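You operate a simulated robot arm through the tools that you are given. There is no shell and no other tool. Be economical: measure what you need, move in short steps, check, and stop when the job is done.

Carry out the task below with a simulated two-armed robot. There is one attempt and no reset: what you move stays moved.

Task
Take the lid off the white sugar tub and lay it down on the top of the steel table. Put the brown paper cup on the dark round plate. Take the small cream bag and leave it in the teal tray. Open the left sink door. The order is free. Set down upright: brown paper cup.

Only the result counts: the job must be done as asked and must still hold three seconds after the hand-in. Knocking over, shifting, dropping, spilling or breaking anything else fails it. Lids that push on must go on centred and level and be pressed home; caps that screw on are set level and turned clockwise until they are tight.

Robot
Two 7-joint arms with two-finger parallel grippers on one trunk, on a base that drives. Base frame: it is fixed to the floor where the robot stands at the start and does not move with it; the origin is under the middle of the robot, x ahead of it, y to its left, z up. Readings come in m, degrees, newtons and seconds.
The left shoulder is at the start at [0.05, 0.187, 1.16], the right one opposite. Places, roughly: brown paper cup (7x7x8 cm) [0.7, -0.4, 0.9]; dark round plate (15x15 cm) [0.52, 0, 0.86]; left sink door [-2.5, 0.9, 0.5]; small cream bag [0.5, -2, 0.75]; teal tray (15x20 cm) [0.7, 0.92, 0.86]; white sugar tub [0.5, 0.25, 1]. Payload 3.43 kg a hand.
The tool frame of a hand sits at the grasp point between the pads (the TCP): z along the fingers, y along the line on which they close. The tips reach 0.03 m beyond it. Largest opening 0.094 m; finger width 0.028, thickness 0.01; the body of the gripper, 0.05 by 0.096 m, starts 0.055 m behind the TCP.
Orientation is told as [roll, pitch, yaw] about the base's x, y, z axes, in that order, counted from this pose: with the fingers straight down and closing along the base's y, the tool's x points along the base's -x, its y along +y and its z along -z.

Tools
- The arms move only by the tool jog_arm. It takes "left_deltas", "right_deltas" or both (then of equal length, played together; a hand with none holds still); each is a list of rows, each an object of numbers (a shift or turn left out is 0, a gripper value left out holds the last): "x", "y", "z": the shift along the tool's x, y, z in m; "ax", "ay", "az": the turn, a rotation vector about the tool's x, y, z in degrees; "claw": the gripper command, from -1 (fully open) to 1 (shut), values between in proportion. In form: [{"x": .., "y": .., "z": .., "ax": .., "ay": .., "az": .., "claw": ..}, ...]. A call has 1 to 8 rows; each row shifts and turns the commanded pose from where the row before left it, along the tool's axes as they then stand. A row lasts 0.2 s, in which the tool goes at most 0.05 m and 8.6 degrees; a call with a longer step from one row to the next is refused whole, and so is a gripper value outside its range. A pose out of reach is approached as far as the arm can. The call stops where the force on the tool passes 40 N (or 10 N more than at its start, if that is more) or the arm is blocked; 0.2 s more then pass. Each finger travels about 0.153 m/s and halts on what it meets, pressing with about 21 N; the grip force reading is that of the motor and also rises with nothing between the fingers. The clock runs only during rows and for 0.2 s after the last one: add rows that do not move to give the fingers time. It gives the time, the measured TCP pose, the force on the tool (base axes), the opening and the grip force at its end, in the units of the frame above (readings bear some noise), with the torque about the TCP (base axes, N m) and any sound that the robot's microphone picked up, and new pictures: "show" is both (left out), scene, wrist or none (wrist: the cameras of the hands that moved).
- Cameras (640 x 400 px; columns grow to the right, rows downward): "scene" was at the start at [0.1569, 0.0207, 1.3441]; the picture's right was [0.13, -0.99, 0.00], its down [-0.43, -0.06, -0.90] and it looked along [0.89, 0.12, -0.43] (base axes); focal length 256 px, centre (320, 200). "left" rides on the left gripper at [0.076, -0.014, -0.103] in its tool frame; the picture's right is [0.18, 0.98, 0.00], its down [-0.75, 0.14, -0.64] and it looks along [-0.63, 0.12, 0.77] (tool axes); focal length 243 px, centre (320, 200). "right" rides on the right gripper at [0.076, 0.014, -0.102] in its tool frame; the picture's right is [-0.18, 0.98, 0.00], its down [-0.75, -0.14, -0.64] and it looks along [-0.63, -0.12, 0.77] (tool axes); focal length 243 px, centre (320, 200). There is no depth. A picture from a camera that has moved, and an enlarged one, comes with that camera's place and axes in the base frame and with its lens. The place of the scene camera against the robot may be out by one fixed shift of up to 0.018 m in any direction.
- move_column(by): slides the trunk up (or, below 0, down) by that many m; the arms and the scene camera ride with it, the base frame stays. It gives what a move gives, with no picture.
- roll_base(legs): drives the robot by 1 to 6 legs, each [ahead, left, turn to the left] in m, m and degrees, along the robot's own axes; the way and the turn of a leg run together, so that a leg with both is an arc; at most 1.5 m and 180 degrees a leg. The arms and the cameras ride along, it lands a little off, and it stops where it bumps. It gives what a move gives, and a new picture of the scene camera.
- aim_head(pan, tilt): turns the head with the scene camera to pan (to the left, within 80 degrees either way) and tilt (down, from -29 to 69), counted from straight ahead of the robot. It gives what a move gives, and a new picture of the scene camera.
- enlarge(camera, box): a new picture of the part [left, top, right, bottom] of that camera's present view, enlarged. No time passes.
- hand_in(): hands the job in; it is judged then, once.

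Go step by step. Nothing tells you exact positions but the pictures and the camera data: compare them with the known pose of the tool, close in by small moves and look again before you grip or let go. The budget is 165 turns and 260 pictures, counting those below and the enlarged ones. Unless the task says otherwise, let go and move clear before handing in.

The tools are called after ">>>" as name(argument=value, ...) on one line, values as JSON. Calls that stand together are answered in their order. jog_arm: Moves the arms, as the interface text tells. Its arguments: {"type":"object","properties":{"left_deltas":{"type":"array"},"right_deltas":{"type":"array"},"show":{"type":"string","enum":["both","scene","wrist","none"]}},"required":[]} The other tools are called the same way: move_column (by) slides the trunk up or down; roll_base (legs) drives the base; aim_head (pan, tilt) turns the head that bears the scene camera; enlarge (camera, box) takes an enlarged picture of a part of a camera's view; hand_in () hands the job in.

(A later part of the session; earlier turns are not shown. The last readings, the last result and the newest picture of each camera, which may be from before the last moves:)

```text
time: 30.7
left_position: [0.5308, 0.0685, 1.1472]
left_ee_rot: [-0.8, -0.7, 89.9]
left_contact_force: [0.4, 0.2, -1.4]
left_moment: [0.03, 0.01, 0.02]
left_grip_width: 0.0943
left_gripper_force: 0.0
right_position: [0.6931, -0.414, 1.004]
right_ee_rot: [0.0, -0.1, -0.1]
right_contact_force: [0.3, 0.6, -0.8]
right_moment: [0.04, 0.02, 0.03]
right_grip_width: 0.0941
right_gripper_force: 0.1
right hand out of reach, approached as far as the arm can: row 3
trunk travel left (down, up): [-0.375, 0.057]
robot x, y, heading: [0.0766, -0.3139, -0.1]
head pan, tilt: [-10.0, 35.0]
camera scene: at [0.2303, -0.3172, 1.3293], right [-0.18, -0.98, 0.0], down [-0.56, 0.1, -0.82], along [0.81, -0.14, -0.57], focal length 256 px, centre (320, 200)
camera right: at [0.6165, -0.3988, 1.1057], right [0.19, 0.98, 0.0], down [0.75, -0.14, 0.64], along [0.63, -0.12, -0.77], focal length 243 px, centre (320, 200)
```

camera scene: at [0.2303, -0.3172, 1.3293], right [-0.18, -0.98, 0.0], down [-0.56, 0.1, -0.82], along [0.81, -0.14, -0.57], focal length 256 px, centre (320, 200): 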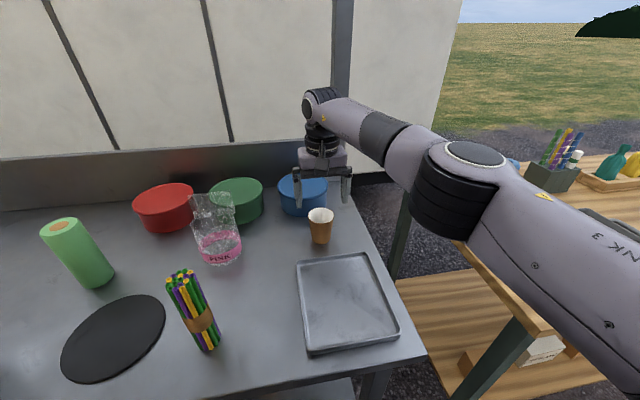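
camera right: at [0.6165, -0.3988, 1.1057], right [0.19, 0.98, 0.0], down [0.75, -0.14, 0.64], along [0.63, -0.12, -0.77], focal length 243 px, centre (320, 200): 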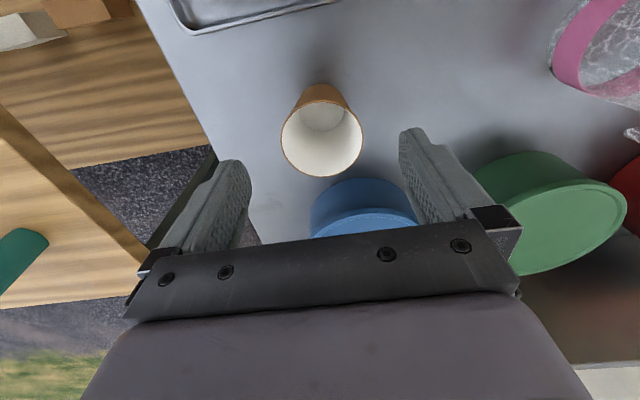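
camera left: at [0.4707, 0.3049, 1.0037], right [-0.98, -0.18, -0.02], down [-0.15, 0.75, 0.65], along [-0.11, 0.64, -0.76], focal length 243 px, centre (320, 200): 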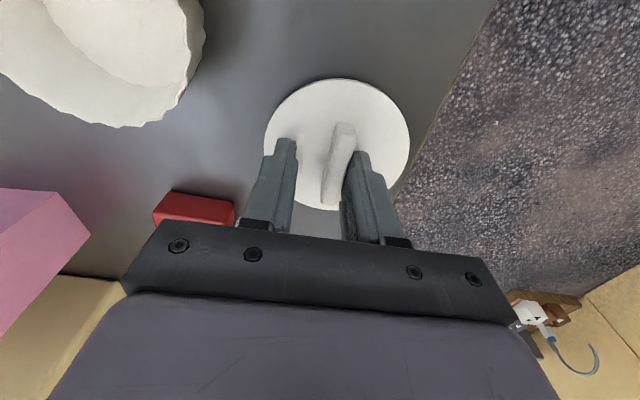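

Aligned within a few mm; lowering around the cup.

>>> jog_arm(right_deltas=[{"z": 0.035}, {"z": 0.035}, {"z": 0.025}, {}], show="wrist")

>>> enlarge(camera="scene", box=[260, 150, 380, 260])

```text
time: 31.7
left_position: [0.5306, 0.0689, 1.147]
left_ee_rot: [-0.9, -0.7, 89.9]
left_contact_force: [-0.2, 0.0, -0.4]
left_moment: [0.0, 0.0, -0.01]
left_grip_width: 0.0941
left_gripper_force: 0.1
right_position: [0.6922, -0.4136, 0.9089]
right_ee_rot: [0.1, -0.1, -0.1]
right_contact_force: [0.0, 0.3, -0.5]
right_moment: [0.0, -0.02, 0.0]
right_grip_width: 0.0941
right_gripper_force: 0.1
trunk travel left (down, up): [-0.375, 0.057]
robot x, y, heading: [0.078, -0.3101, -0.4]
head pan, tilt: [-10.0, 35.0]
camera right: at [0.6155, -0.3982, 1.0101], right [0.19, 0.98, 0.0], down [0.75, -0.14, 0.64], along [0.63, -0.12, -0.77], focal length 243 px, centre (320, 200)
```

right: 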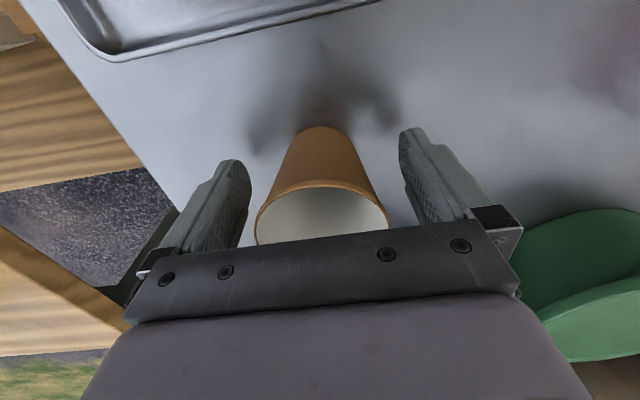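

```text
3.64 times, centred on (320, 205) of scene
camera zoom: at [0.2303, -0.3174, 1.3293], right [-0.18, -0.98, 0.0], down [-0.56, 0.1, -0.82], along [0.81, -0.14, -0.57], focal length 931 px, centre (320, 182)
```

zoom: 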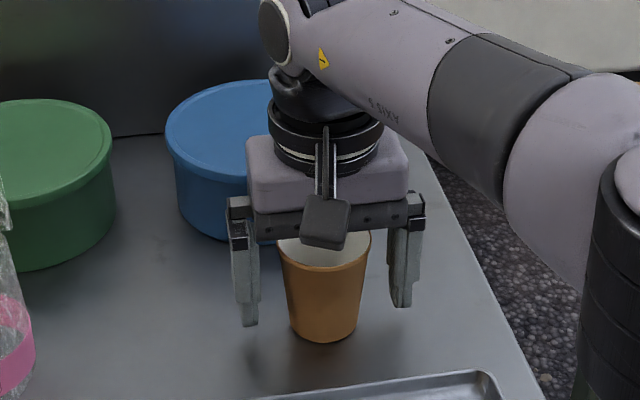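

The cup centre seems about 1 cm ahead of the TCP. I'll nudge forward, then close gently.

>>> jog_arm(right_deltas=[{"x": -0.01, "y": 0.002}, {}], show="none")

```text
time: 32.3
left_position: [0.5305, 0.069, 1.1467]
left_ee_rot: [-0.8, -0.7, 89.8]
left_contact_force: [-0.5, -0.5, 0.5]
left_moment: [-0.01, 0.05, 0.01]
left_grip_width: 0.0939
left_gripper_force: 0.0
right_position: [0.6917, -0.4131, 0.9084]
right_ee_rot: [0.0, -0.1, -0.1]
right_contact_force: [0.1, 0.0, -0.2]
right_moment: [-0.02, 0.01, -0.03]
right_grip_width: 0.0942
right_gripper_force: 0.1
right hand out of reach, approached as far as the arm can: row 1
trunk travel left (down, up): [-0.375, 0.057]
robot x, y, heading: [0.0748, -0.3079, -0.2]
head pan, tilt: [-10.0, 35.0]
```

At the reach limit, so I'll creep the base ahead by 12 mm.

>>> roll_base(legs=[[0.012, 0, 0]])

>>> enlarge(camera="right", box=[200, 80, 480, 255])

```text
time: 33.0
left_position: [0.5427, 0.0689, 1.1464]
left_ee_rot: [-0.7, -0.6, 89.8]
left_contact_force: [-0.2, 0.5, 0.3]
left_moment: [0.0, 0.02, 0.0]
left_grip_width: 0.0943
left_gripper_force: 0.0
right_position: [0.7048, -0.4131, 0.9081]
right_ee_rot: [0.0, -0.1, -0.1]
right_contact_force: [-0.4, 0.6, -0.8]
right_moment: [0.0, 0.02, 0.01]
right_grip_width: 0.0942
right_gripper_force: 0.2
trunk travel left (down, up): [-0.375, 0.057]
robot x, y, heading: [0.0892, -0.3117, -0.2]
head pan, tilt: [-10.0, 35.0]
camera scene: at [0.2431, -0.3172, 1.3292], right [-0.18, -0.98, 0.0], down [-0.57, 0.1, -0.82], along [0.81, -0.14, -0.57], focal length 256 px, centre (320, 200)
```

scene: 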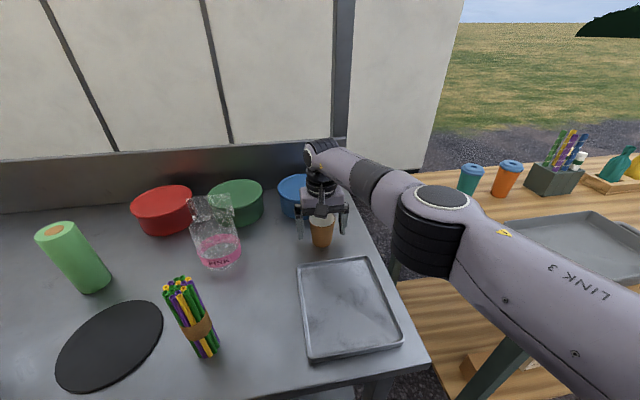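

```text
2.29 times, centred on (340, 168) of right
camera zoom: at [0.6281, -0.3981, 1.0101], right [0.19, 0.98, 0.0], down [0.75, -0.14, 0.64], along [0.63, -0.12, -0.77], focal length 555 px, centre (274, 274)
```

zoom: 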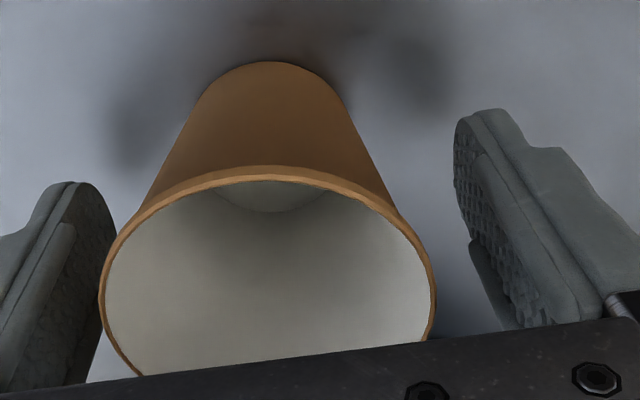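

Centred well. Closing gently, in stages.

>>> jog_arm(right_deltas=[{"claw": -0.3}, {"claw": -0.3}, {"claw": -0.1}, {"claw": -0.1}, {}], show="wrist")

```text
time: 34.2
left_position: [0.5411, 0.0685, 1.1478]
left_ee_rot: [-0.8, -0.6, 89.7]
left_contact_force: [-0.3, 0.0, -0.3]
left_moment: [-0.01, -0.01, 0.01]
left_grip_width: 0.0941
left_gripper_force: 0.0
right_position: [0.7049, -0.4134, 0.9089]
right_ee_rot: [0.2, 0.0, -0.1]
right_contact_force: [-0.2, -0.3, -0.2]
right_moment: [-0.01, -0.02, -0.01]
right_grip_width: 0.0616
right_gripper_force: 21.0
trunk travel left (down, up): [-0.375, 0.057]
robot x, y, heading: [0.0886, -0.3083, -0.4]
head pan, tilt: [-10.0, 35.0]
camera right: at [0.6276, -0.3981, 1.0105], right [0.19, 0.98, 0.0], down [0.75, -0.14, 0.64], along [0.63, -0.12, -0.77], focal length 243 px, centre (320, 200)
```

right: 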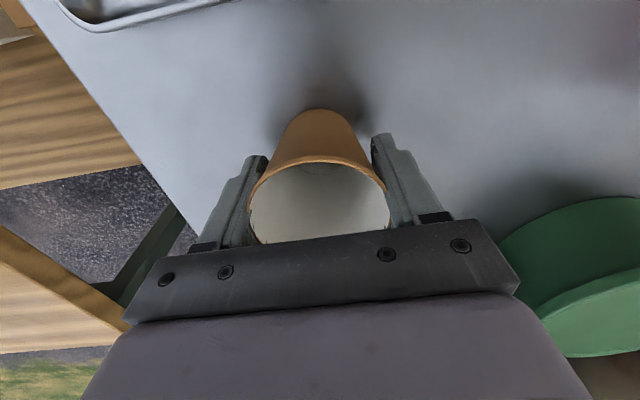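

The cup is held (62 mm). Lifting.

>>> jog_arm(right_deltas=[{"z": -0.02}, {"z": -0.045}, {"z": -0.045}, {"z": -0.045}, {"z": -0.045, "x": 0.03}, {"x": 0.045}, {"x": 0.045}, {}], show="none")

>>> roll_base(legs=[[0, 0.22, 0]])

```text
refused: row 5 steps farther than a row can; nothing moved
```

```text
time: 35.9
left_position: [0.5426, 0.2887, 1.1479]
left_ee_rot: [-0.7, -0.7, 89.7]
left_contact_force: [0.2, -0.4, -0.7]
left_moment: [-0.02, -0.01, 0.0]
left_grip_width: 0.0941
left_gripper_force: 0.0
right_position: [0.7051, -0.193, 0.9091]
right_ee_rot: [0.0, 0.1, -0.1]
right_contact_force: [-0.4, -0.1, 0.1]
right_moment: [0.03, 0.01, 0.03]
right_grip_width: 0.0611
right_gripper_force: 20.9
trunk travel left (down, up): [-0.375, 0.057]
robot x, y, heading: [0.0905, -0.0906, -0.3]
head pan, tilt: [-10.0, 35.0]
camera scene: at [0.243, -0.0965, 1.3293], right [-0.18, -0.98, 0.0], down [-0.56, 0.1, -0.82], along [0.81, -0.14, -0.57], focal length 256 px, centre (320, 200)
```

scene: 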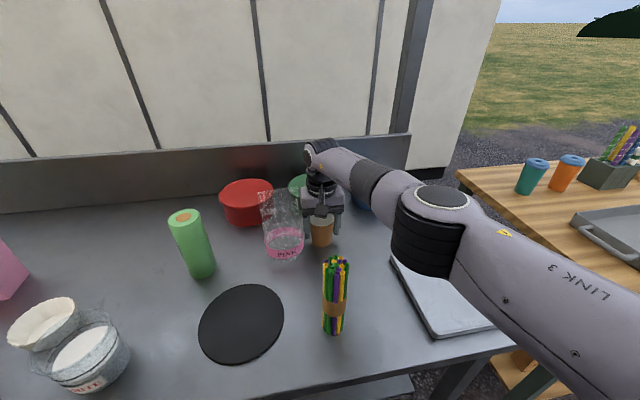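

My mistake: the lift was refused, and the base drive I had queued with it dragged the cup along the table. The PINK jar appears to have been pushed about 8 cm to the left. I'll look closely before doing anything else.

>>> enlarge(camera="scene", box=[220, 160, 380, 290])

>>> enlarge(camera="right", box=[0, 0, 640, 400])

```text
3.08 times, centred on (300, 225) of scene
camera zoom: at [0.243, -0.0965, 1.3293], right [-0.18, -0.98, 0.0], down [-0.56, 0.1, -0.82], along [0.81, -0.14, -0.57], focal length 788 px, centre (382, 123)
```

zoom: 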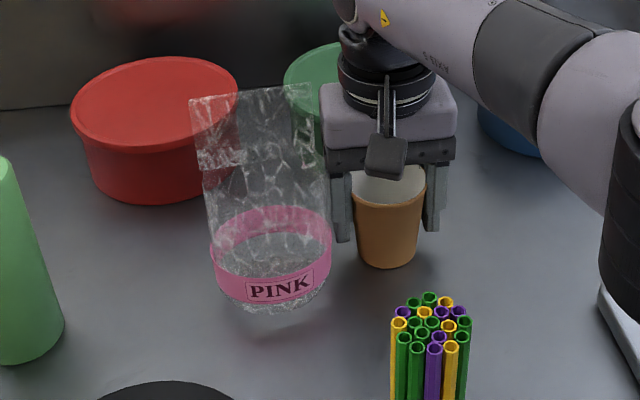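

```text
1.00 times, centred on (320, 200) of right (not enlarged: the box is as wide or as high as the picture)
camera zoom: at [0.6282, -0.178, 1.0105], right [0.19, 0.98, 0.0], down [0.75, -0.14, 0.64], along [0.63, -0.12, -0.77], focal length 243 px, centre (320, 200)
```

zoom: 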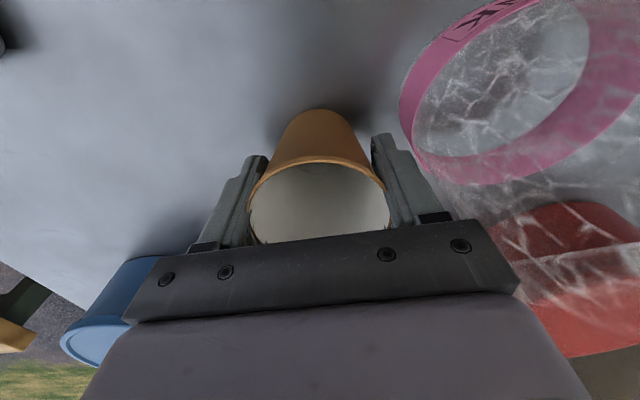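

The bag with the PINK label is still upright but has been pushed to the left; I'll put it back later, comparing with the earlier pictures. First I'll ease the cup away from it and lift, each step checked.

>>> jog_arm(right_deltas=[{"y": -0.012, "z": -0.004}, {"z": -0.02}, {"z": -0.04}, {"z": -0.045}, {"z": -0.045}, {"z": -0.045}, {"z": -0.045}, {}], left_deltas=[{}, {"x": -0.04}, {"x": -0.04}, {}, {}, {}, {}, {}], show="both")

```text
time: 37.7
left_position: [0.544, 0.3688, 1.1466]
left_ee_rot: [-0.9, -0.6, 89.7]
left_contact_force: [0.9, 0.0, 0.1]
left_moment: [0.01, -0.03, 0.0]
left_grip_width: 0.094
left_gripper_force: 0.0
right_position: [0.6849, -0.2135, 1.1454]
right_ee_rot: [0.1, 0.0, -0.2]
right_contact_force: [0.5, -0.7, 1.3]
right_moment: [0.01, 0.01, 0.0]
right_grip_width: 0.0614
right_gripper_force: 20.3
right hand out of reach, approached as far as the arm can: row 6, 7
trunk travel left (down, up): [-0.375, 0.057]
robot x, y, heading: [0.0929, -0.0898, -0.1]
head pan, tilt: [-10.0, 35.0]
camera scene: at [0.2431, -0.0969, 1.3293], right [-0.18, -0.98, 0.0], down [-0.56, 0.1, -0.82], along [0.81, -0.14, -0.57], focal length 256 px, centre (320, 200)
camera right: at [0.6085, -0.1988, 1.2477], right [0.19, 0.98, 0.0], down [0.75, -0.14, 0.64], along [0.63, -0.12, -0.77], focal length 243 px, centre (320, 200)
camera left: at [0.5565, 0.2914, 1.2491], right [-0.98, -0.18, -0.02], down [-0.15, 0.75, 0.65], along [-0.11, 0.64, -0.76], focal length 243 px, centre (320, 200)
```

scene: 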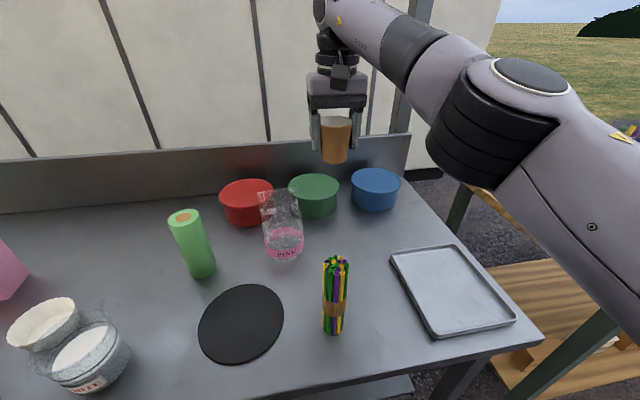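
right: 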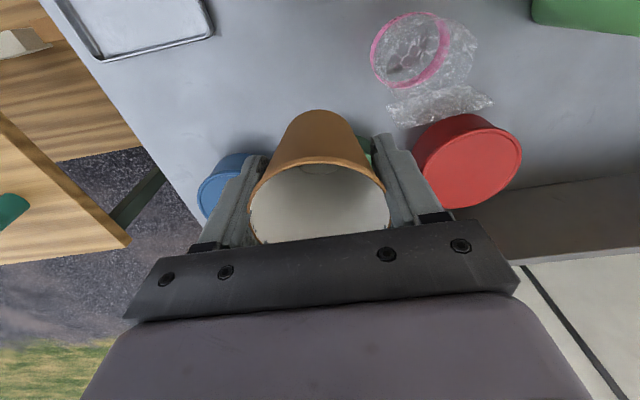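
left: 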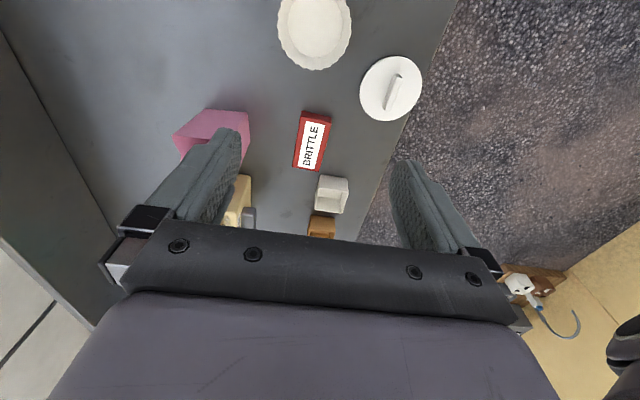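

Cup is lifted cleanly. Now carrying it over the plate, about [0.522, 0].

>>> jog_arm(right_deltas=[{"x": 0.027, "y": 0.035}, {"x": 0.027, "y": 0.035}, {"x": 0.027, "y": 0.035}, {"x": 0.027, "y": 0.035}, {"x": 0.027, "y": 0.035}, {"x": 0.027, "y": 0.036}, {}], show="both")

```text
time: 39.3
left_position: [0.5441, 0.368, 1.1462]
left_ee_rot: [-0.7, -0.7, 89.7]
left_contact_force: [0.6, -0.7, -0.2]
left_moment: [0.01, 0.0, 0.02]
left_grip_width: 0.094
left_gripper_force: 0.0
right_position: [0.5226, -0.0008, 1.147]
right_ee_rot: [0.0, -0.1, -0.2]
right_contact_force: [0.5, 0.2, 0.8]
right_moment: [-0.01, 0.01, -0.01]
right_grip_width: 0.0613
right_gripper_force: 21.1
trunk travel left (down, up): [-0.375, 0.057]
robot x, y, heading: [0.0956, -0.0881, -0.1]
head pan, tilt: [-10.0, 35.0]
camera scene: at [0.2431, -0.0975, 1.3293], right [-0.18, -0.98, 0.0], down [-0.56, 0.1, -0.82], along [0.81, -0.14, -0.57], focal length 256 px, centre (320, 200)
camera right: at [0.446, 0.0139, 1.2487], right [0.19, 0.98, 0.0], down [0.75, -0.15, 0.64], along [0.63, -0.12, -0.77], focal length 243 px, centre (320, 200)
```

scene: 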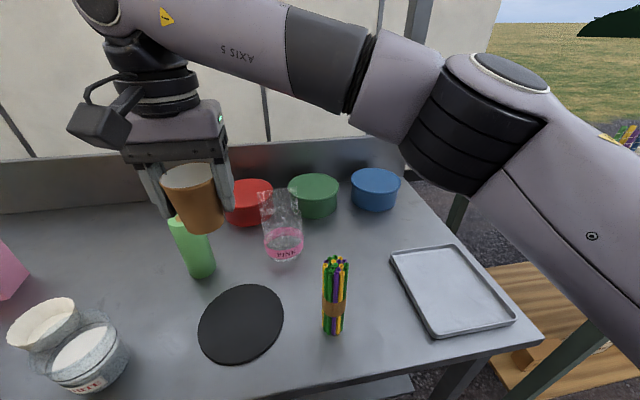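
right: 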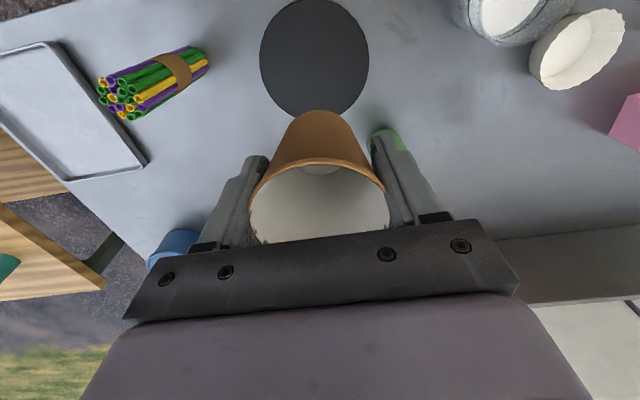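

Plate centre confirmed at about [0.522, -0.003]. Lowering the cup over it.

>>> jog_arm(right_deltas=[{"z": 0.043, "y": -0.002}, {"z": 0.043}, {"z": 0.043}, {"z": 0.043}, {"z": 0.035}, {}], show="both")

```text
time: 40.7
left_position: [0.5424, 0.3687, 1.1467]
left_ee_rot: [-0.7, -0.7, 89.8]
left_contact_force: [-0.8, 0.8, -0.9]
left_moment: [0.0, 0.0, -0.02]
left_grip_width: 0.0938
left_gripper_force: 0.1
right_position: [0.5235, -0.005, 0.9433]
right_ee_rot: [0.2, -0.1, -0.3]
right_contact_force: [0.3, -0.5, 0.0]
right_moment: [-0.02, -0.01, 0.03]
right_grip_width: 0.0615
right_gripper_force: 20.8
trunk travel left (down, up): [-0.375, 0.057]
robot x, y, heading: [0.09, -0.0938, -0.2]
head pan, tilt: [-10.0, 35.0]
camera scene: at [0.2429, -0.0971, 1.3293], right [-0.18, -0.98, 0.0], down [-0.56, 0.1, -0.82], along [0.81, -0.14, -0.57], focal length 256 px, centre (320, 200)
camera right: at [0.4464, 0.0102, 1.0439], right [0.19, 0.98, 0.0], down [0.75, -0.14, 0.64], along [0.63, -0.12, -0.77], focal length 243 px, centre (320, 200)
```

scene: 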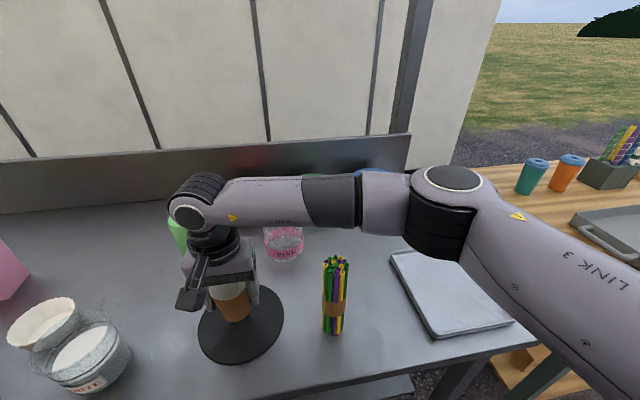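
right: 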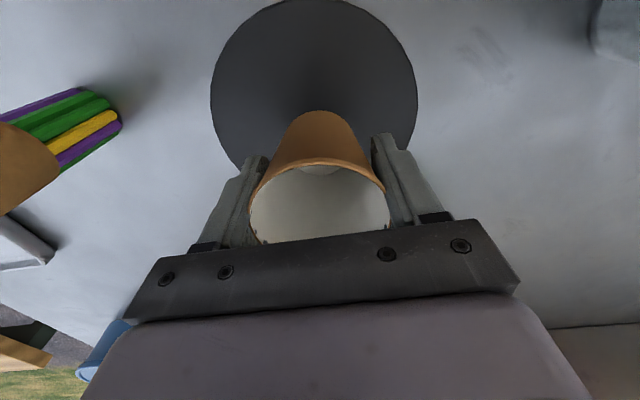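

Cup hangs just above the plate centre; easing down with force check.

>>> jog_arm(right_deltas=[{"z": 0.015}, {"z": 0.006}, {"z": 0.004}, {"z": 0.003}, {}], show="wrist")

>>> enlarge(camera="scene", box=[160, 220, 320, 370])

```text
time: 41.9
left_position: [0.5409, 0.3679, 1.1478]
left_ee_rot: [-0.8, -0.7, 89.9]
left_contact_force: [0.0, -0.7, 0.6]
left_moment: [0.01, 0.03, -0.01]
left_grip_width: 0.094
left_gripper_force: 0.0
right_position: [0.523, -0.0011, 0.9139]
right_ee_rot: [0.1, -0.2, -0.2]
right_contact_force: [-0.2, -0.9, 10.7]
right_moment: [0.04, 0.0, 0.0]
right_grip_width: 0.0616
right_gripper_force: 21.4
trunk travel left (down, up): [-0.375, 0.057]
robot x, y, heading: [0.0924, -0.0868, -0.2]
head pan, tilt: [-10.0, 35.0]
camera right: at [0.446, 0.0129, 1.0158], right [0.19, 0.98, 0.0], down [0.75, -0.15, 0.64], along [0.63, -0.12, -0.77], focal length 243 px, centre (320, 200)
```

right: 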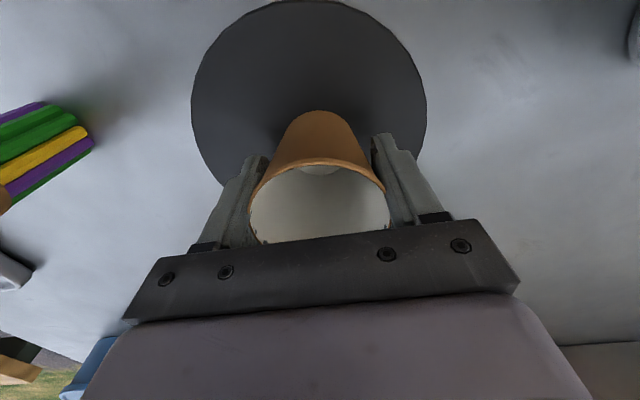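

```text
2.67 times, centred on (240, 295) of scene
camera zoom: at [0.2421, -0.0974, 1.3296], right [-0.18, -0.98, 0.0], down [-0.56, 0.1, -0.82], along [0.81, -0.14, -0.57], focal length 683 px, centre (533, -53)
```

zoom: 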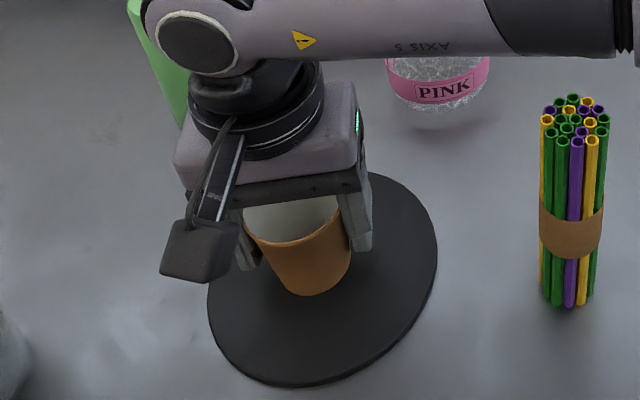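

The cup stands on the plate (10 N contact). Open and rise.

>>> jog_arm(right_deltas=[{"z": -0.001, "claw": -0.5}, {"claw": -1}, {}, {"z": -0.03}, {"z": -0.045}, {"z": -0.045}, {"z": -0.045}, {"z": -0.045}], show="both")

```text
time: 43.7
left_position: [0.5423, 0.3684, 1.1473]
left_ee_rot: [-0.8, -0.7, 89.9]
left_contact_force: [-0.8, 1.3, -0.9]
left_moment: [0.0, 0.0, 0.02]
left_grip_width: 0.0937
left_gripper_force: 0.0
right_position: [0.5226, -0.0015, 1.1229]
right_ee_rot: [0.0, 0.0, -0.1]
right_contact_force: [-0.5, 0.0, -1.1]
right_moment: [0.02, -0.02, -0.02]
right_grip_width: 0.0939
right_gripper_force: 0.1
trunk travel left (down, up): [-0.375, 0.057]
robot x, y, heading: [0.0893, -0.0899, -0.1]
head pan, tilt: [-10.0, 35.0]
camera scene: at [0.2425, -0.0969, 1.3293], right [-0.18, -0.98, 0.0], down [-0.56, 0.1, -0.82], along [0.81, -0.14, -0.57], focal length 256 px, centre (320, 200)
camera right: at [0.4457, 0.0124, 1.2243], right [0.19, 0.98, 0.0], down [0.75, -0.14, 0.64], along [0.63, -0.12, -0.77], focal length 243 px, centre (320, 200)
```

scene: 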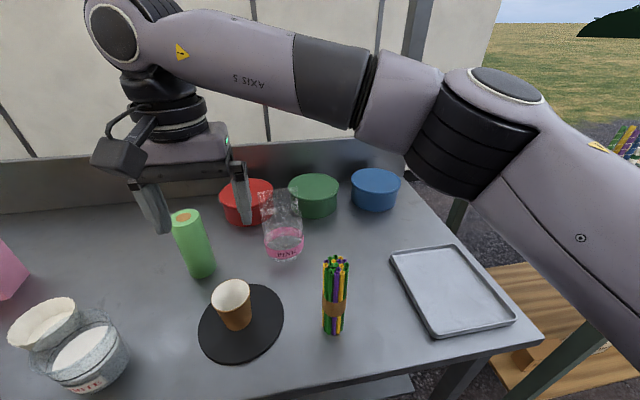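
right: 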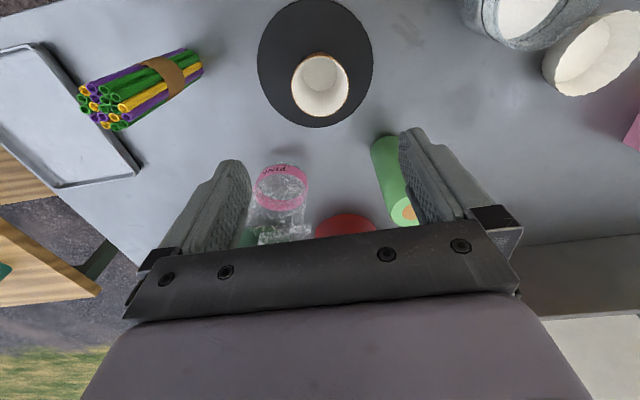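

The cup stands on the plate. Next I restore the PINK bag: I move the right hand back to its starting pose so its picture can be compared directly with the first one.

>>> jog_arm(right_deltas=[{"z": -0.043}, {"z": -0.044}, {"x": 0.035, "y": -0.031}, {"x": 0.035, "y": -0.031}, {"x": 0.035, "y": -0.031}, {"x": 0.035, "y": -0.032}, {}], show="wrist")

>>> enlarge(camera="right", box=[240, 80, 480, 250])

```text
time: 45.3
left_position: [0.5438, 0.3694, 1.1469]
left_ee_rot: [-0.7, -0.7, 89.8]
left_contact_force: [-1.0, 0.0, 0.3]
left_moment: [0.03, -0.01, 0.01]
left_grip_width: 0.0941
left_gripper_force: 0.1
right_position: [0.3784, -0.1273, 1.2075]
right_ee_rot: [0.0, 0.0, -0.3]
right_contact_force: [-1.5, 0.2, 0.8]
right_moment: [-0.03, 0.0, 0.01]
right_grip_width: 0.094
right_gripper_force: 0.0
trunk travel left (down, up): [-0.375, 0.057]
robot x, y, heading: [0.0926, -0.0872, -0.1]
head pan, tilt: [-10.0, 35.0]
camera right: at [0.3017, -0.1121, 1.3098], right [0.19, 0.98, 0.0], down [0.75, -0.14, 0.64], along [0.63, -0.12, -0.77], focal length 243 px, centre (320, 200)
```

right: 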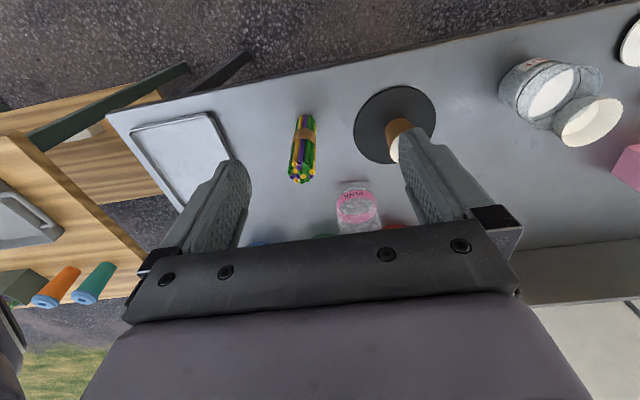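

```text
2.35 times, centred on (360, 165) of right
camera zoom: at [0.3017, -0.1121, 1.3098], right [0.19, 0.98, 0.0], down [0.75, -0.14, 0.64], along [0.63, -0.12, -0.77], focal length 571 px, centre (226, 282)
```

zoom: 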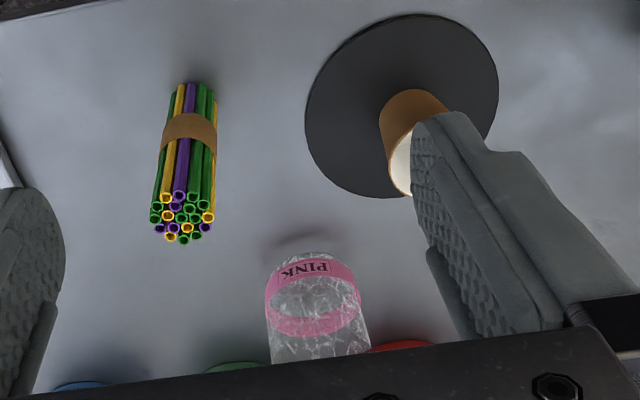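

The bag must go back by about 0.077 m along -y, with x nearly unchanged. I'll inspect its shape: the top looks like a flat strip I could pinch.

>>> enlarge(camera="scene", box=[230, 170, 340, 270])

```text
4.00 times, centred on (285, 220) of scene
camera zoom: at [0.2431, -0.0967, 1.3293], right [-0.18, -0.98, 0.0], down [-0.56, 0.1, -0.82], along [0.81, -0.14, -0.57], focal length 1024 px, centre (460, 120)
```

zoom: 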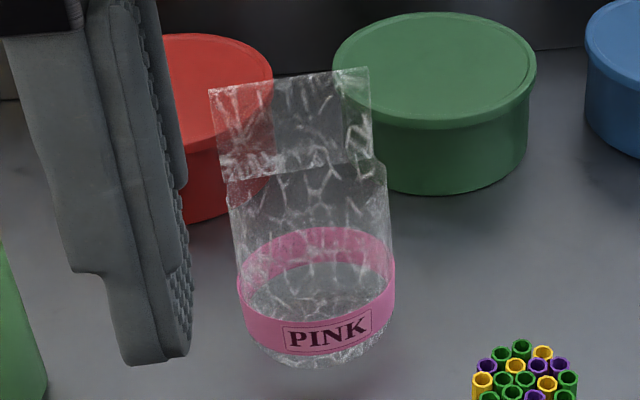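

The top flap is a thin flat sheet running roughly along y at x≈0.70, so I can pinch and carry the bag back without touching its neighbours. I'll turn the right hand to yaw ≈ -84.

>>> jog_arm(right_deltas=[{"az": 8.4}, {"az": 8.4}, {"az": 8.4}, {"az": 8.4}, {"az": 8.4}], show="none")

>>> jog_arm(right_deltas=[{"az": 8.4}, {"az": 8.4}, {"az": 8.4}, {"az": 8.4}, {"az": 8.4}, {}], show="both")

```text
time: 46.5
left_position: [0.5428, 0.3685, 1.1469]
left_ee_rot: [-0.8, -0.7, 89.8]
left_contact_force: [0.1, -0.1, -0.3]
left_moment: [-0.02, -0.01, -0.01]
left_grip_width: 0.0942
left_gripper_force: 0.1
right_position: [0.3812, -0.1271, 1.2084]
right_ee_rot: [0.0, 0.0, -42.5]
right_contact_force: [-0.6, 0.1, 0.2]
right_moment: [0.0, 0.02, 0.0]
right_grip_width: 0.0941
right_gripper_force: 0.1
trunk travel left (down, up): [-0.375, 0.057]
robot x, y, heading: [0.0913, -0.0884, -0.4]
head pan, tilt: [-10.0, 35.0]
```

```text
time: 47.9
left_position: [0.5435, 0.368, 1.1464]
left_ee_rot: [-0.7, -0.7, 89.9]
left_contact_force: [0.1, 0.1, 0.0]
left_moment: [-0.04, 0.04, -0.01]
left_grip_width: 0.0942
left_gripper_force: 0.0
right_position: [0.3832, -0.1263, 1.2104]
right_ee_rot: [0.1, 0.1, -84.4]
right_contact_force: [-0.1, 0.3, 0.0]
right_moment: [-0.05, -0.05, 0.0]
right_grip_width: 0.094
right_gripper_force: 0.0
trunk travel left (down, up): [-0.375, 0.057]
robot x, y, heading: [0.0928, -0.0875, -0.1]
head pan, tilt: [-10.0, 35.0]
camera scene: at [0.2429, -0.0971, 1.3293], right [-0.18, -0.98, 0.0], down [-0.56, 0.1, -0.82], along [0.81, -0.14, -0.57], focal length 256 px, centre (320, 200)
camera right: at [0.3892, -0.049, 1.3118], right [1.0, -0.09, 0.0], down [-0.07, -0.76, 0.64], along [-0.05, -0.64, -0.77], focal length 243 px, centre (320, 200)
```

scene: 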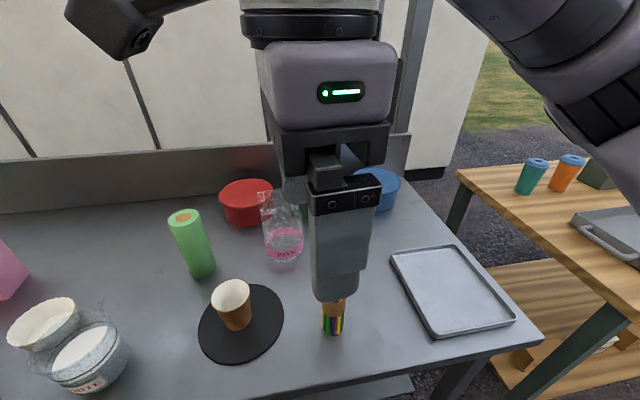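
right: 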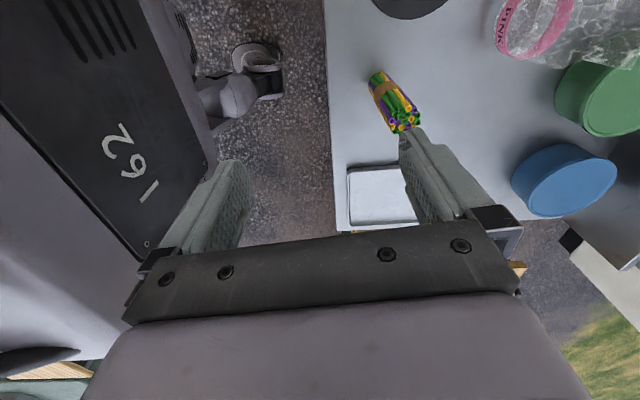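

I need slightly more reach, so the base creeps 3 cm ahead; then I'll move the hand over the flap.

>>> roll_base(legs=[[0.03, 0, 0]])

```text
time: 48.7
left_position: [0.5739, 0.3687, 1.1464]
left_ee_rot: [-0.6, -0.8, 89.8]
left_contact_force: [-0.3, 0.2, -1.3]
left_moment: [0.01, 0.03, 0.0]
left_grip_width: 0.0939
left_gripper_force: 0.1
right_position: [0.4134, -0.1271, 1.2096]
right_ee_rot: [0.0, 0.0, -84.2]
right_contact_force: [0.3, -1.0, -0.3]
right_moment: [0.0, 0.04, -0.03]
right_grip_width: 0.0941
right_gripper_force: 0.0
trunk travel left (down, up): [-0.375, 0.057]
robot x, y, heading: [0.1216, -0.0879, -0.0]
head pan, tilt: [-10.0, 35.0]
camera scene: at [0.2736, -0.0972, 1.3291], right [-0.18, -0.98, 0.0], down [-0.57, 0.1, -0.82], along [0.81, -0.14, -0.57], focal length 256 px, centre (320, 200)
```

scene: 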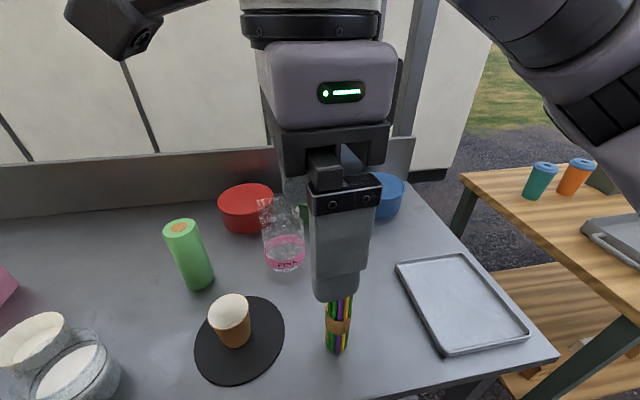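

>>> jog_arm(right_deltas=[{"y": 0.045}, {"y": 0.045}, {"y": 0.045}, {"y": 0.045}, {"y": 0.045}, {"y": 0.045}, {}], show="both")

```text
time: 50.3
left_position: [0.5729, 0.3705, 1.1467]
left_ee_rot: [-0.7, -0.6, 89.8]
left_contact_force: [-0.6, -0.1, -0.4]
left_moment: [-0.06, 0.02, -0.02]
left_grip_width: 0.0939
left_gripper_force: 0.1
right_position: [0.6644, -0.1206, 1.2022]
right_ee_rot: [0.4, 1.0, -85.9]
right_contact_force: [0.1, 0.2, 0.0]
right_moment: [-0.01, -0.05, 0.01]
right_grip_width: 0.0939
right_gripper_force: 0.0
right hand out of reach, approached as far as the arm can: row 6
trunk travel left (down, up): [-0.375, 0.057]
robot x, y, heading: [0.1223, -0.093, -0.4]
head pan, tilt: [-10.0, 35.0]
camera scene: at [0.2718, -0.0954, 1.3294], right [-0.18, -0.98, 0.0], down [-0.56, 0.1, -0.82], along [0.81, -0.15, -0.57], focal length 256 px, centre (320, 200)
camera right: at [0.6718, -0.0453, 1.3051], right [0.99, -0.11, 0.0], down [-0.09, -0.77, 0.63], along [-0.07, -0.62, -0.78], focal length 243 px, centre (320, 200)
```

scene: 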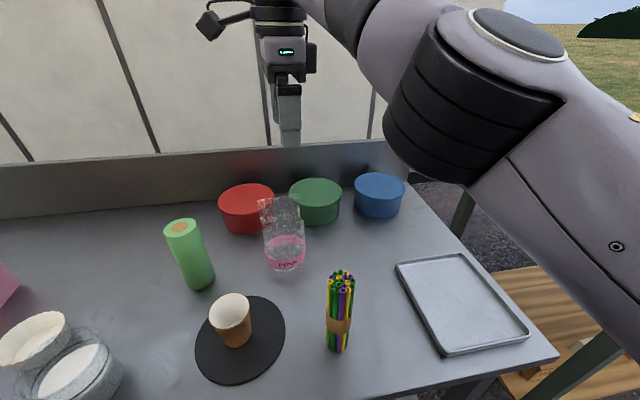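
right: 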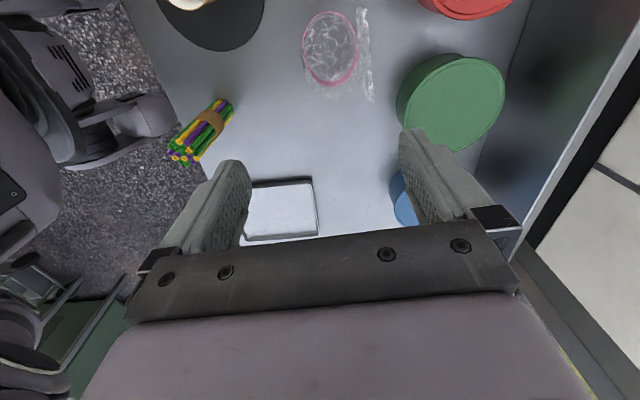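

The flap centre is near [0.712, -0.09], yaw about 7°. Coming down to 1.11 and aligning.

>>> jog_arm(right_deltas=[{"z": 0.045}, {"z": 0.045}, {"y": 0.025, "x": 0.013}, {"y": 0.025, "x": 0.0135}, {"az": -3}, {}], show="both")

```text
time: 51.7
left_position: [0.5734, 0.3685, 1.1461]
left_ee_rot: [-0.8, -0.7, 89.8]
left_contact_force: [0.2, 0.1, 0.8]
left_moment: [-0.02, 0.0, -0.01]
left_grip_width: 0.0939
left_gripper_force: 0.1
right_position: [0.682, -0.0918, 1.1082]
right_ee_rot: [0.1, 0.0, -81.1]
right_contact_force: [0.3, 0.6, 0.6]
right_moment: [0.01, 0.0, 0.01]
right_grip_width: 0.0941
right_gripper_force: 0.1
right hand out of reach, approached as far as the arm can: row 3, 4
trunk travel left (down, up): [-0.375, 0.057]
robot x, y, heading: [0.1187, -0.0903, -0.0]
head pan, tilt: [-10.0, 35.0]
camera scene: at [0.2725, -0.0975, 1.3293], right [-0.18, -0.98, 0.0], down [-0.56, 0.1, -0.82], along [0.81, -0.14, -0.57], focal length 256 px, centre (320, 200)
camera right: at [0.6834, -0.0131, 1.2107], right [1.0, -0.03, 0.0], down [-0.03, -0.77, 0.64], along [-0.02, -0.64, -0.77], focal length 243 px, centre (320, 200)
```

scene: 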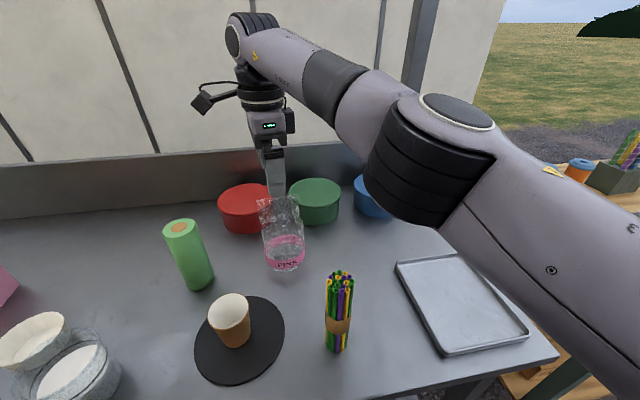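
right: 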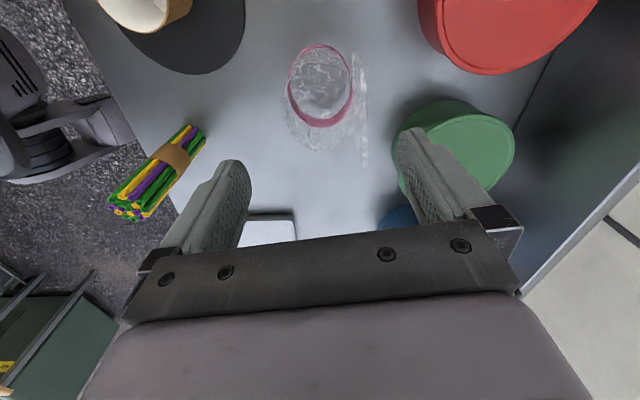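

>>> roll_base(legs=[[0.028, 0, 0]])

>>> enlarge(camera="right", box=[220, 20, 480, 180])

```text
time: 52.6
left_position: [0.6012, 0.3688, 1.1466]
left_ee_rot: [-0.7, -0.7, 89.9]
left_contact_force: [0.7, -0.4, 0.1]
left_moment: [0.0, 0.06, -0.02]
left_grip_width: 0.094
left_gripper_force: 0.0
right_position: [0.71, -0.091, 1.1088]
right_ee_rot: [0.0, 0.0, -81.3]
right_contact_force: [0.1, 0.1, 0.5]
right_moment: [-0.02, 0.01, -0.01]
right_grip_width: 0.094
right_gripper_force: 0.1
trunk travel left (down, up): [-0.375, 0.057]
robot x, y, heading: [0.1478, -0.0912, -0.2]
head pan, tilt: [-10.0, 35.0]
camera scene: at [0.3011, -0.0972, 1.3291], right [-0.18, -0.98, 0.0], down [-0.57, 0.1, -0.82], along [0.81, -0.14, -0.57], focal length 256 px, centre (320, 200)
```

scene: 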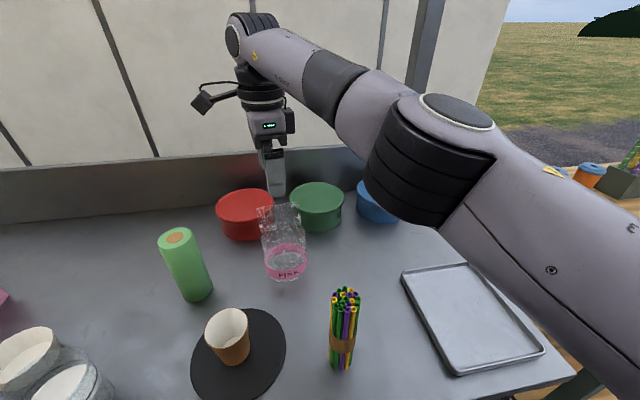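

```text
2.46 times, centred on (350, 100) of right
camera zoom: at [0.712, -0.0129, 1.21], right [1.0, -0.03, 0.0], down [-0.02, -0.77, 0.64], along [-0.02, -0.64, -0.77], focal length 597 px, centre (246, 446)
```

zoom: 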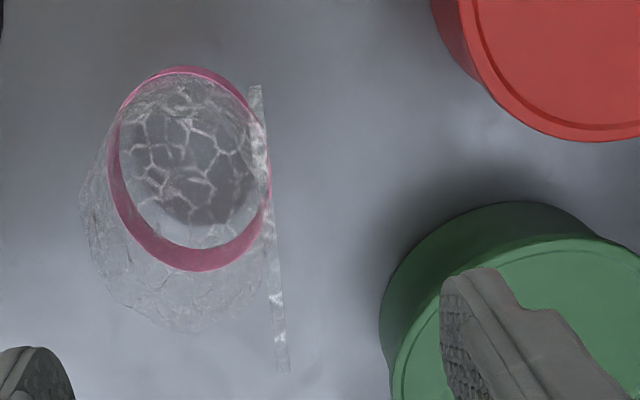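

I'll lower around the flap and check.

>>> jog_arm(right_deltas=[{"y": 0.006, "x": 0.005, "z": 0.03, "az": 2, "claw": 0}, {"z": 0.03}, {"z": 0.01}, {}], show="both")

>>> enlarge(camera="right", box=[220, 40, 480, 200])

>>> enlarge(camera="scene", box=[220, 160, 340, 290])

```text
time: 53.6
left_position: [0.6004, 0.3691, 1.1475]
left_ee_rot: [-0.8, -0.7, 89.8]
left_contact_force: [0.2, -0.6, -0.8]
left_moment: [-0.02, -0.01, 0.02]
left_grip_width: 0.0941
left_gripper_force: 0.0
right_position: [0.7142, -0.0842, 1.0392]
right_ee_rot: [0.1, 0.0, -83.1]
right_contact_force: [-0.7, -0.1, 0.4]
right_moment: [0.01, -0.02, -0.01]
right_grip_width: 0.047
right_gripper_force: 0.0
trunk travel left (down, up): [-0.375, 0.057]
robot x, y, heading: [0.1507, -0.0915, 0.1]
head pan, tilt: [-10.0, 35.0]
camera scene: at [0.2999, -0.0974, 1.3293], right [-0.18, -0.98, 0.0], down [-0.56, 0.1, -0.82], along [0.81, -0.14, -0.57], focal length 256 px, centre (320, 200)
camera right: at [0.7187, -0.0072, 1.1399], right [1.0, -0.07, 0.0], down [-0.05, -0.77, 0.64], along [-0.04, -0.64, -0.77], focal length 243 px, centre (320, 200)
```

scene: 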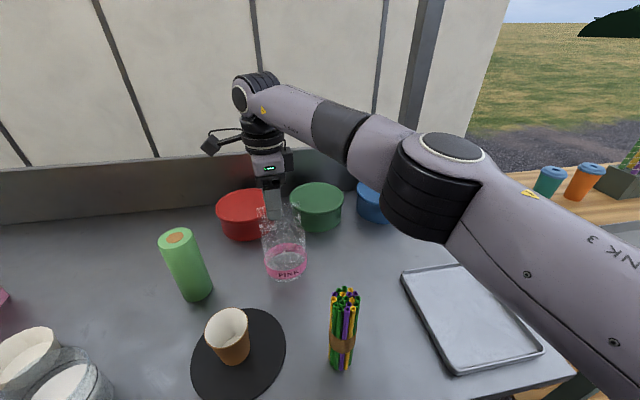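
right: 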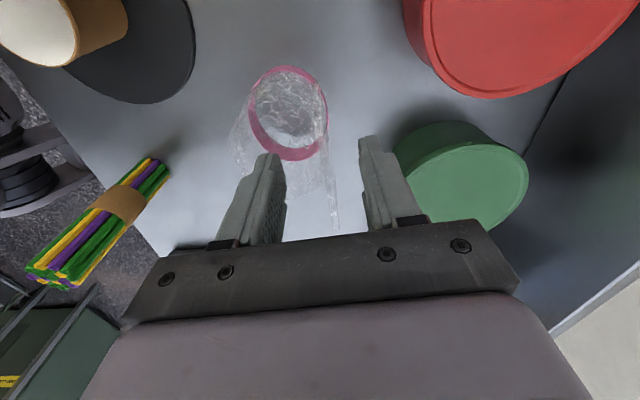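

```text
2.46 times, centred on (350, 120) of right
camera zoom: at [0.7187, -0.0072, 1.1399], right [1.0, -0.07, 0.0], down [-0.05, -0.77, 0.64], along [-0.04, -0.64, -0.77], focal length 597 px, centre (246, 397)
```

zoom: 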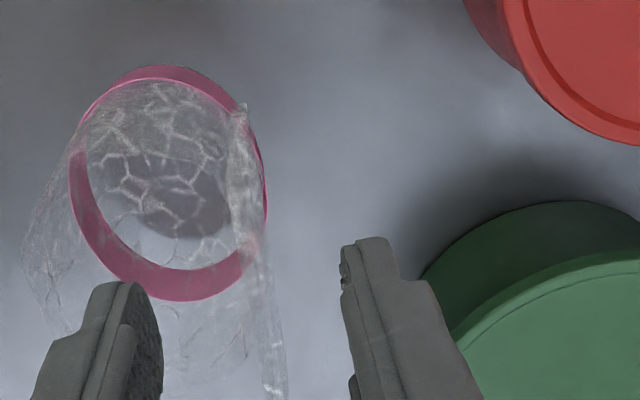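

```text
3.08 times, centred on (280, 225) of scene
camera zoom: at [0.2999, -0.0974, 1.3293], right [-0.18, -0.98, 0.0], down [-0.56, 0.1, -0.82], along [0.81, -0.14, -0.57], focal length 788 px, centre (443, 123)
```

zoom: 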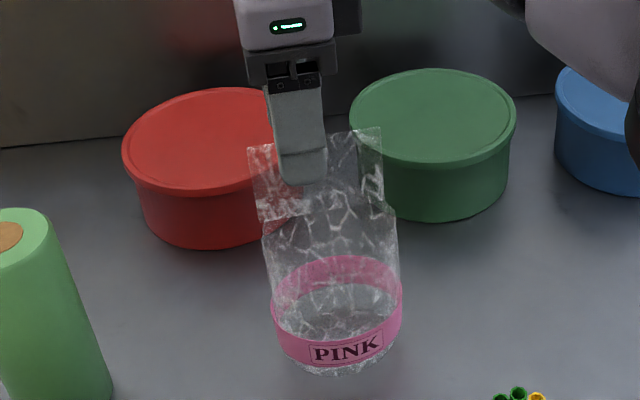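

The flap is between the fingers. Closing.

>>> jog_arm(right_deltas=[{"claw": 0.4}, {"claw": 0.7}, {"claw": 1}, {}, {}], show="wrist")

>>> enlarge(camera="scene", box=[220, 160, 340, 290])

```text
time: 54.8
left_position: [0.6004, 0.37, 1.1488]
left_ee_rot: [-0.8, -0.7, 89.8]
left_contact_force: [0.5, 0.8, 0.3]
left_moment: [0.0, 0.02, 0.01]
left_grip_width: 0.0942
left_gripper_force: 0.0
right_position: [0.7153, -0.0853, 1.0386]
right_ee_rot: [0.1, 0.0, -83.2]
right_contact_force: [-0.6, 1.1, -0.2]
right_moment: [0.03, -0.04, -0.01]
right_grip_width: 0.0043
right_gripper_force: 21.1
trunk travel left (down, up): [-0.375, 0.057]
robot x, y, heading: [0.148, -0.0915, -0.2]
head pan, tilt: [-10.0, 35.0]
camera right: at [0.7191, -0.0074, 1.1403], right [1.0, -0.07, 0.0], down [-0.05, -0.77, 0.64], along [-0.04, -0.64, -0.77], focal length 243 px, centre (320, 200)
```

right: 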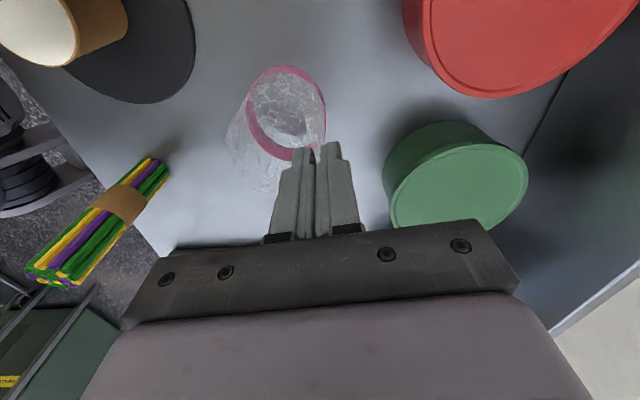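

```text
3.08 times, centred on (280, 225) of scene
camera zoom: at [0.3001, -0.0973, 1.3293], right [-0.18, -0.98, 0.0], down [-0.56, 0.1, -0.82], along [0.81, -0.14, -0.57], focal length 788 px, centre (443, 123)
```

zoom: 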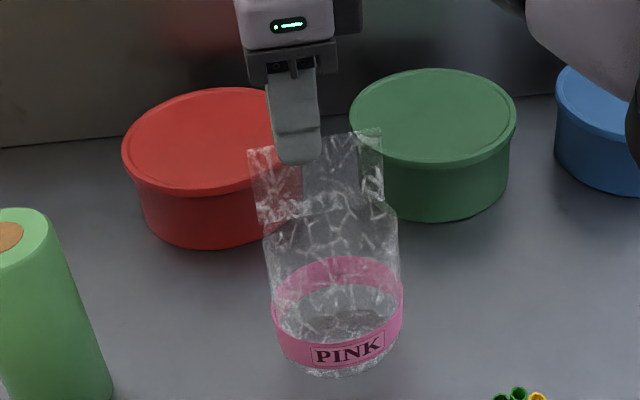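

Pinched (4 mm). Lift 1 cm and check that it follows.

>>> jog_arm(right_deltas=[{"z": -0.005}, {"z": -0.007}, {}], show="scene")

>>> enlarge(camera="scene", box=[220, 160, 340, 290])

```text
time: 55.6
left_position: [0.6006, 0.3689, 1.1468]
left_ee_rot: [-0.8, -0.7, 89.8]
left_contact_force: [-0.2, 0.0, -0.1]
left_moment: [-0.01, -0.02, 0.05]
left_grip_width: 0.0941
left_gripper_force: 0.1
right_position: [0.7145, -0.085, 1.0502]
right_ee_rot: [0.1, 0.0, -83.2]
right_contact_force: [0.4, 0.3, -0.5]
right_moment: [0.04, -0.01, 0.01]
right_grip_width: 0.0042
right_gripper_force: 21.2
trunk travel left (down, up): [-0.375, 0.057]
robot x, y, heading: [0.147, -0.0924, -0.3]
head pan, tilt: [-10.0, 35.0]
camera scene: at [0.3001, -0.0973, 1.3293], right [-0.18, -0.98, 0.0], down [-0.56, 0.1, -0.82], along [0.81, -0.14, -0.57], focal length 256 px, centre (320, 200)
```

scene: 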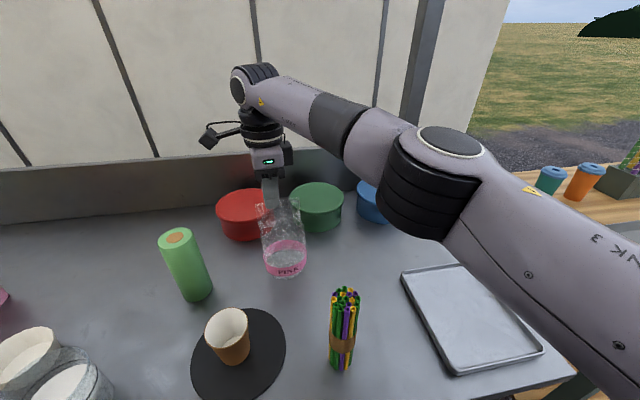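

```text
3.08 times, centred on (280, 225) of scene
camera zoom: at [0.3001, -0.0973, 1.3293], right [-0.18, -0.98, 0.0], down [-0.56, 0.1, -0.82], along [0.81, -0.14, -0.57], focal length 788 px, centre (443, 123)
```

zoom: 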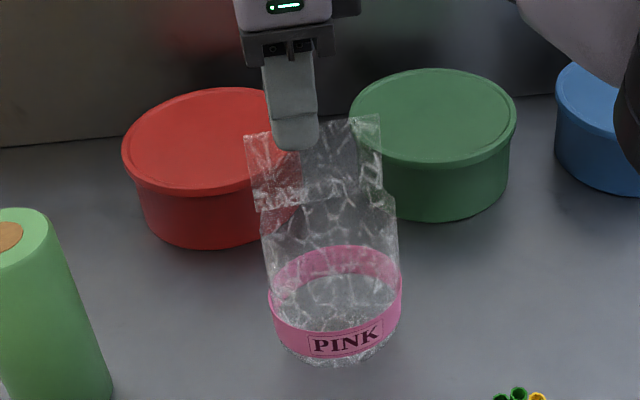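

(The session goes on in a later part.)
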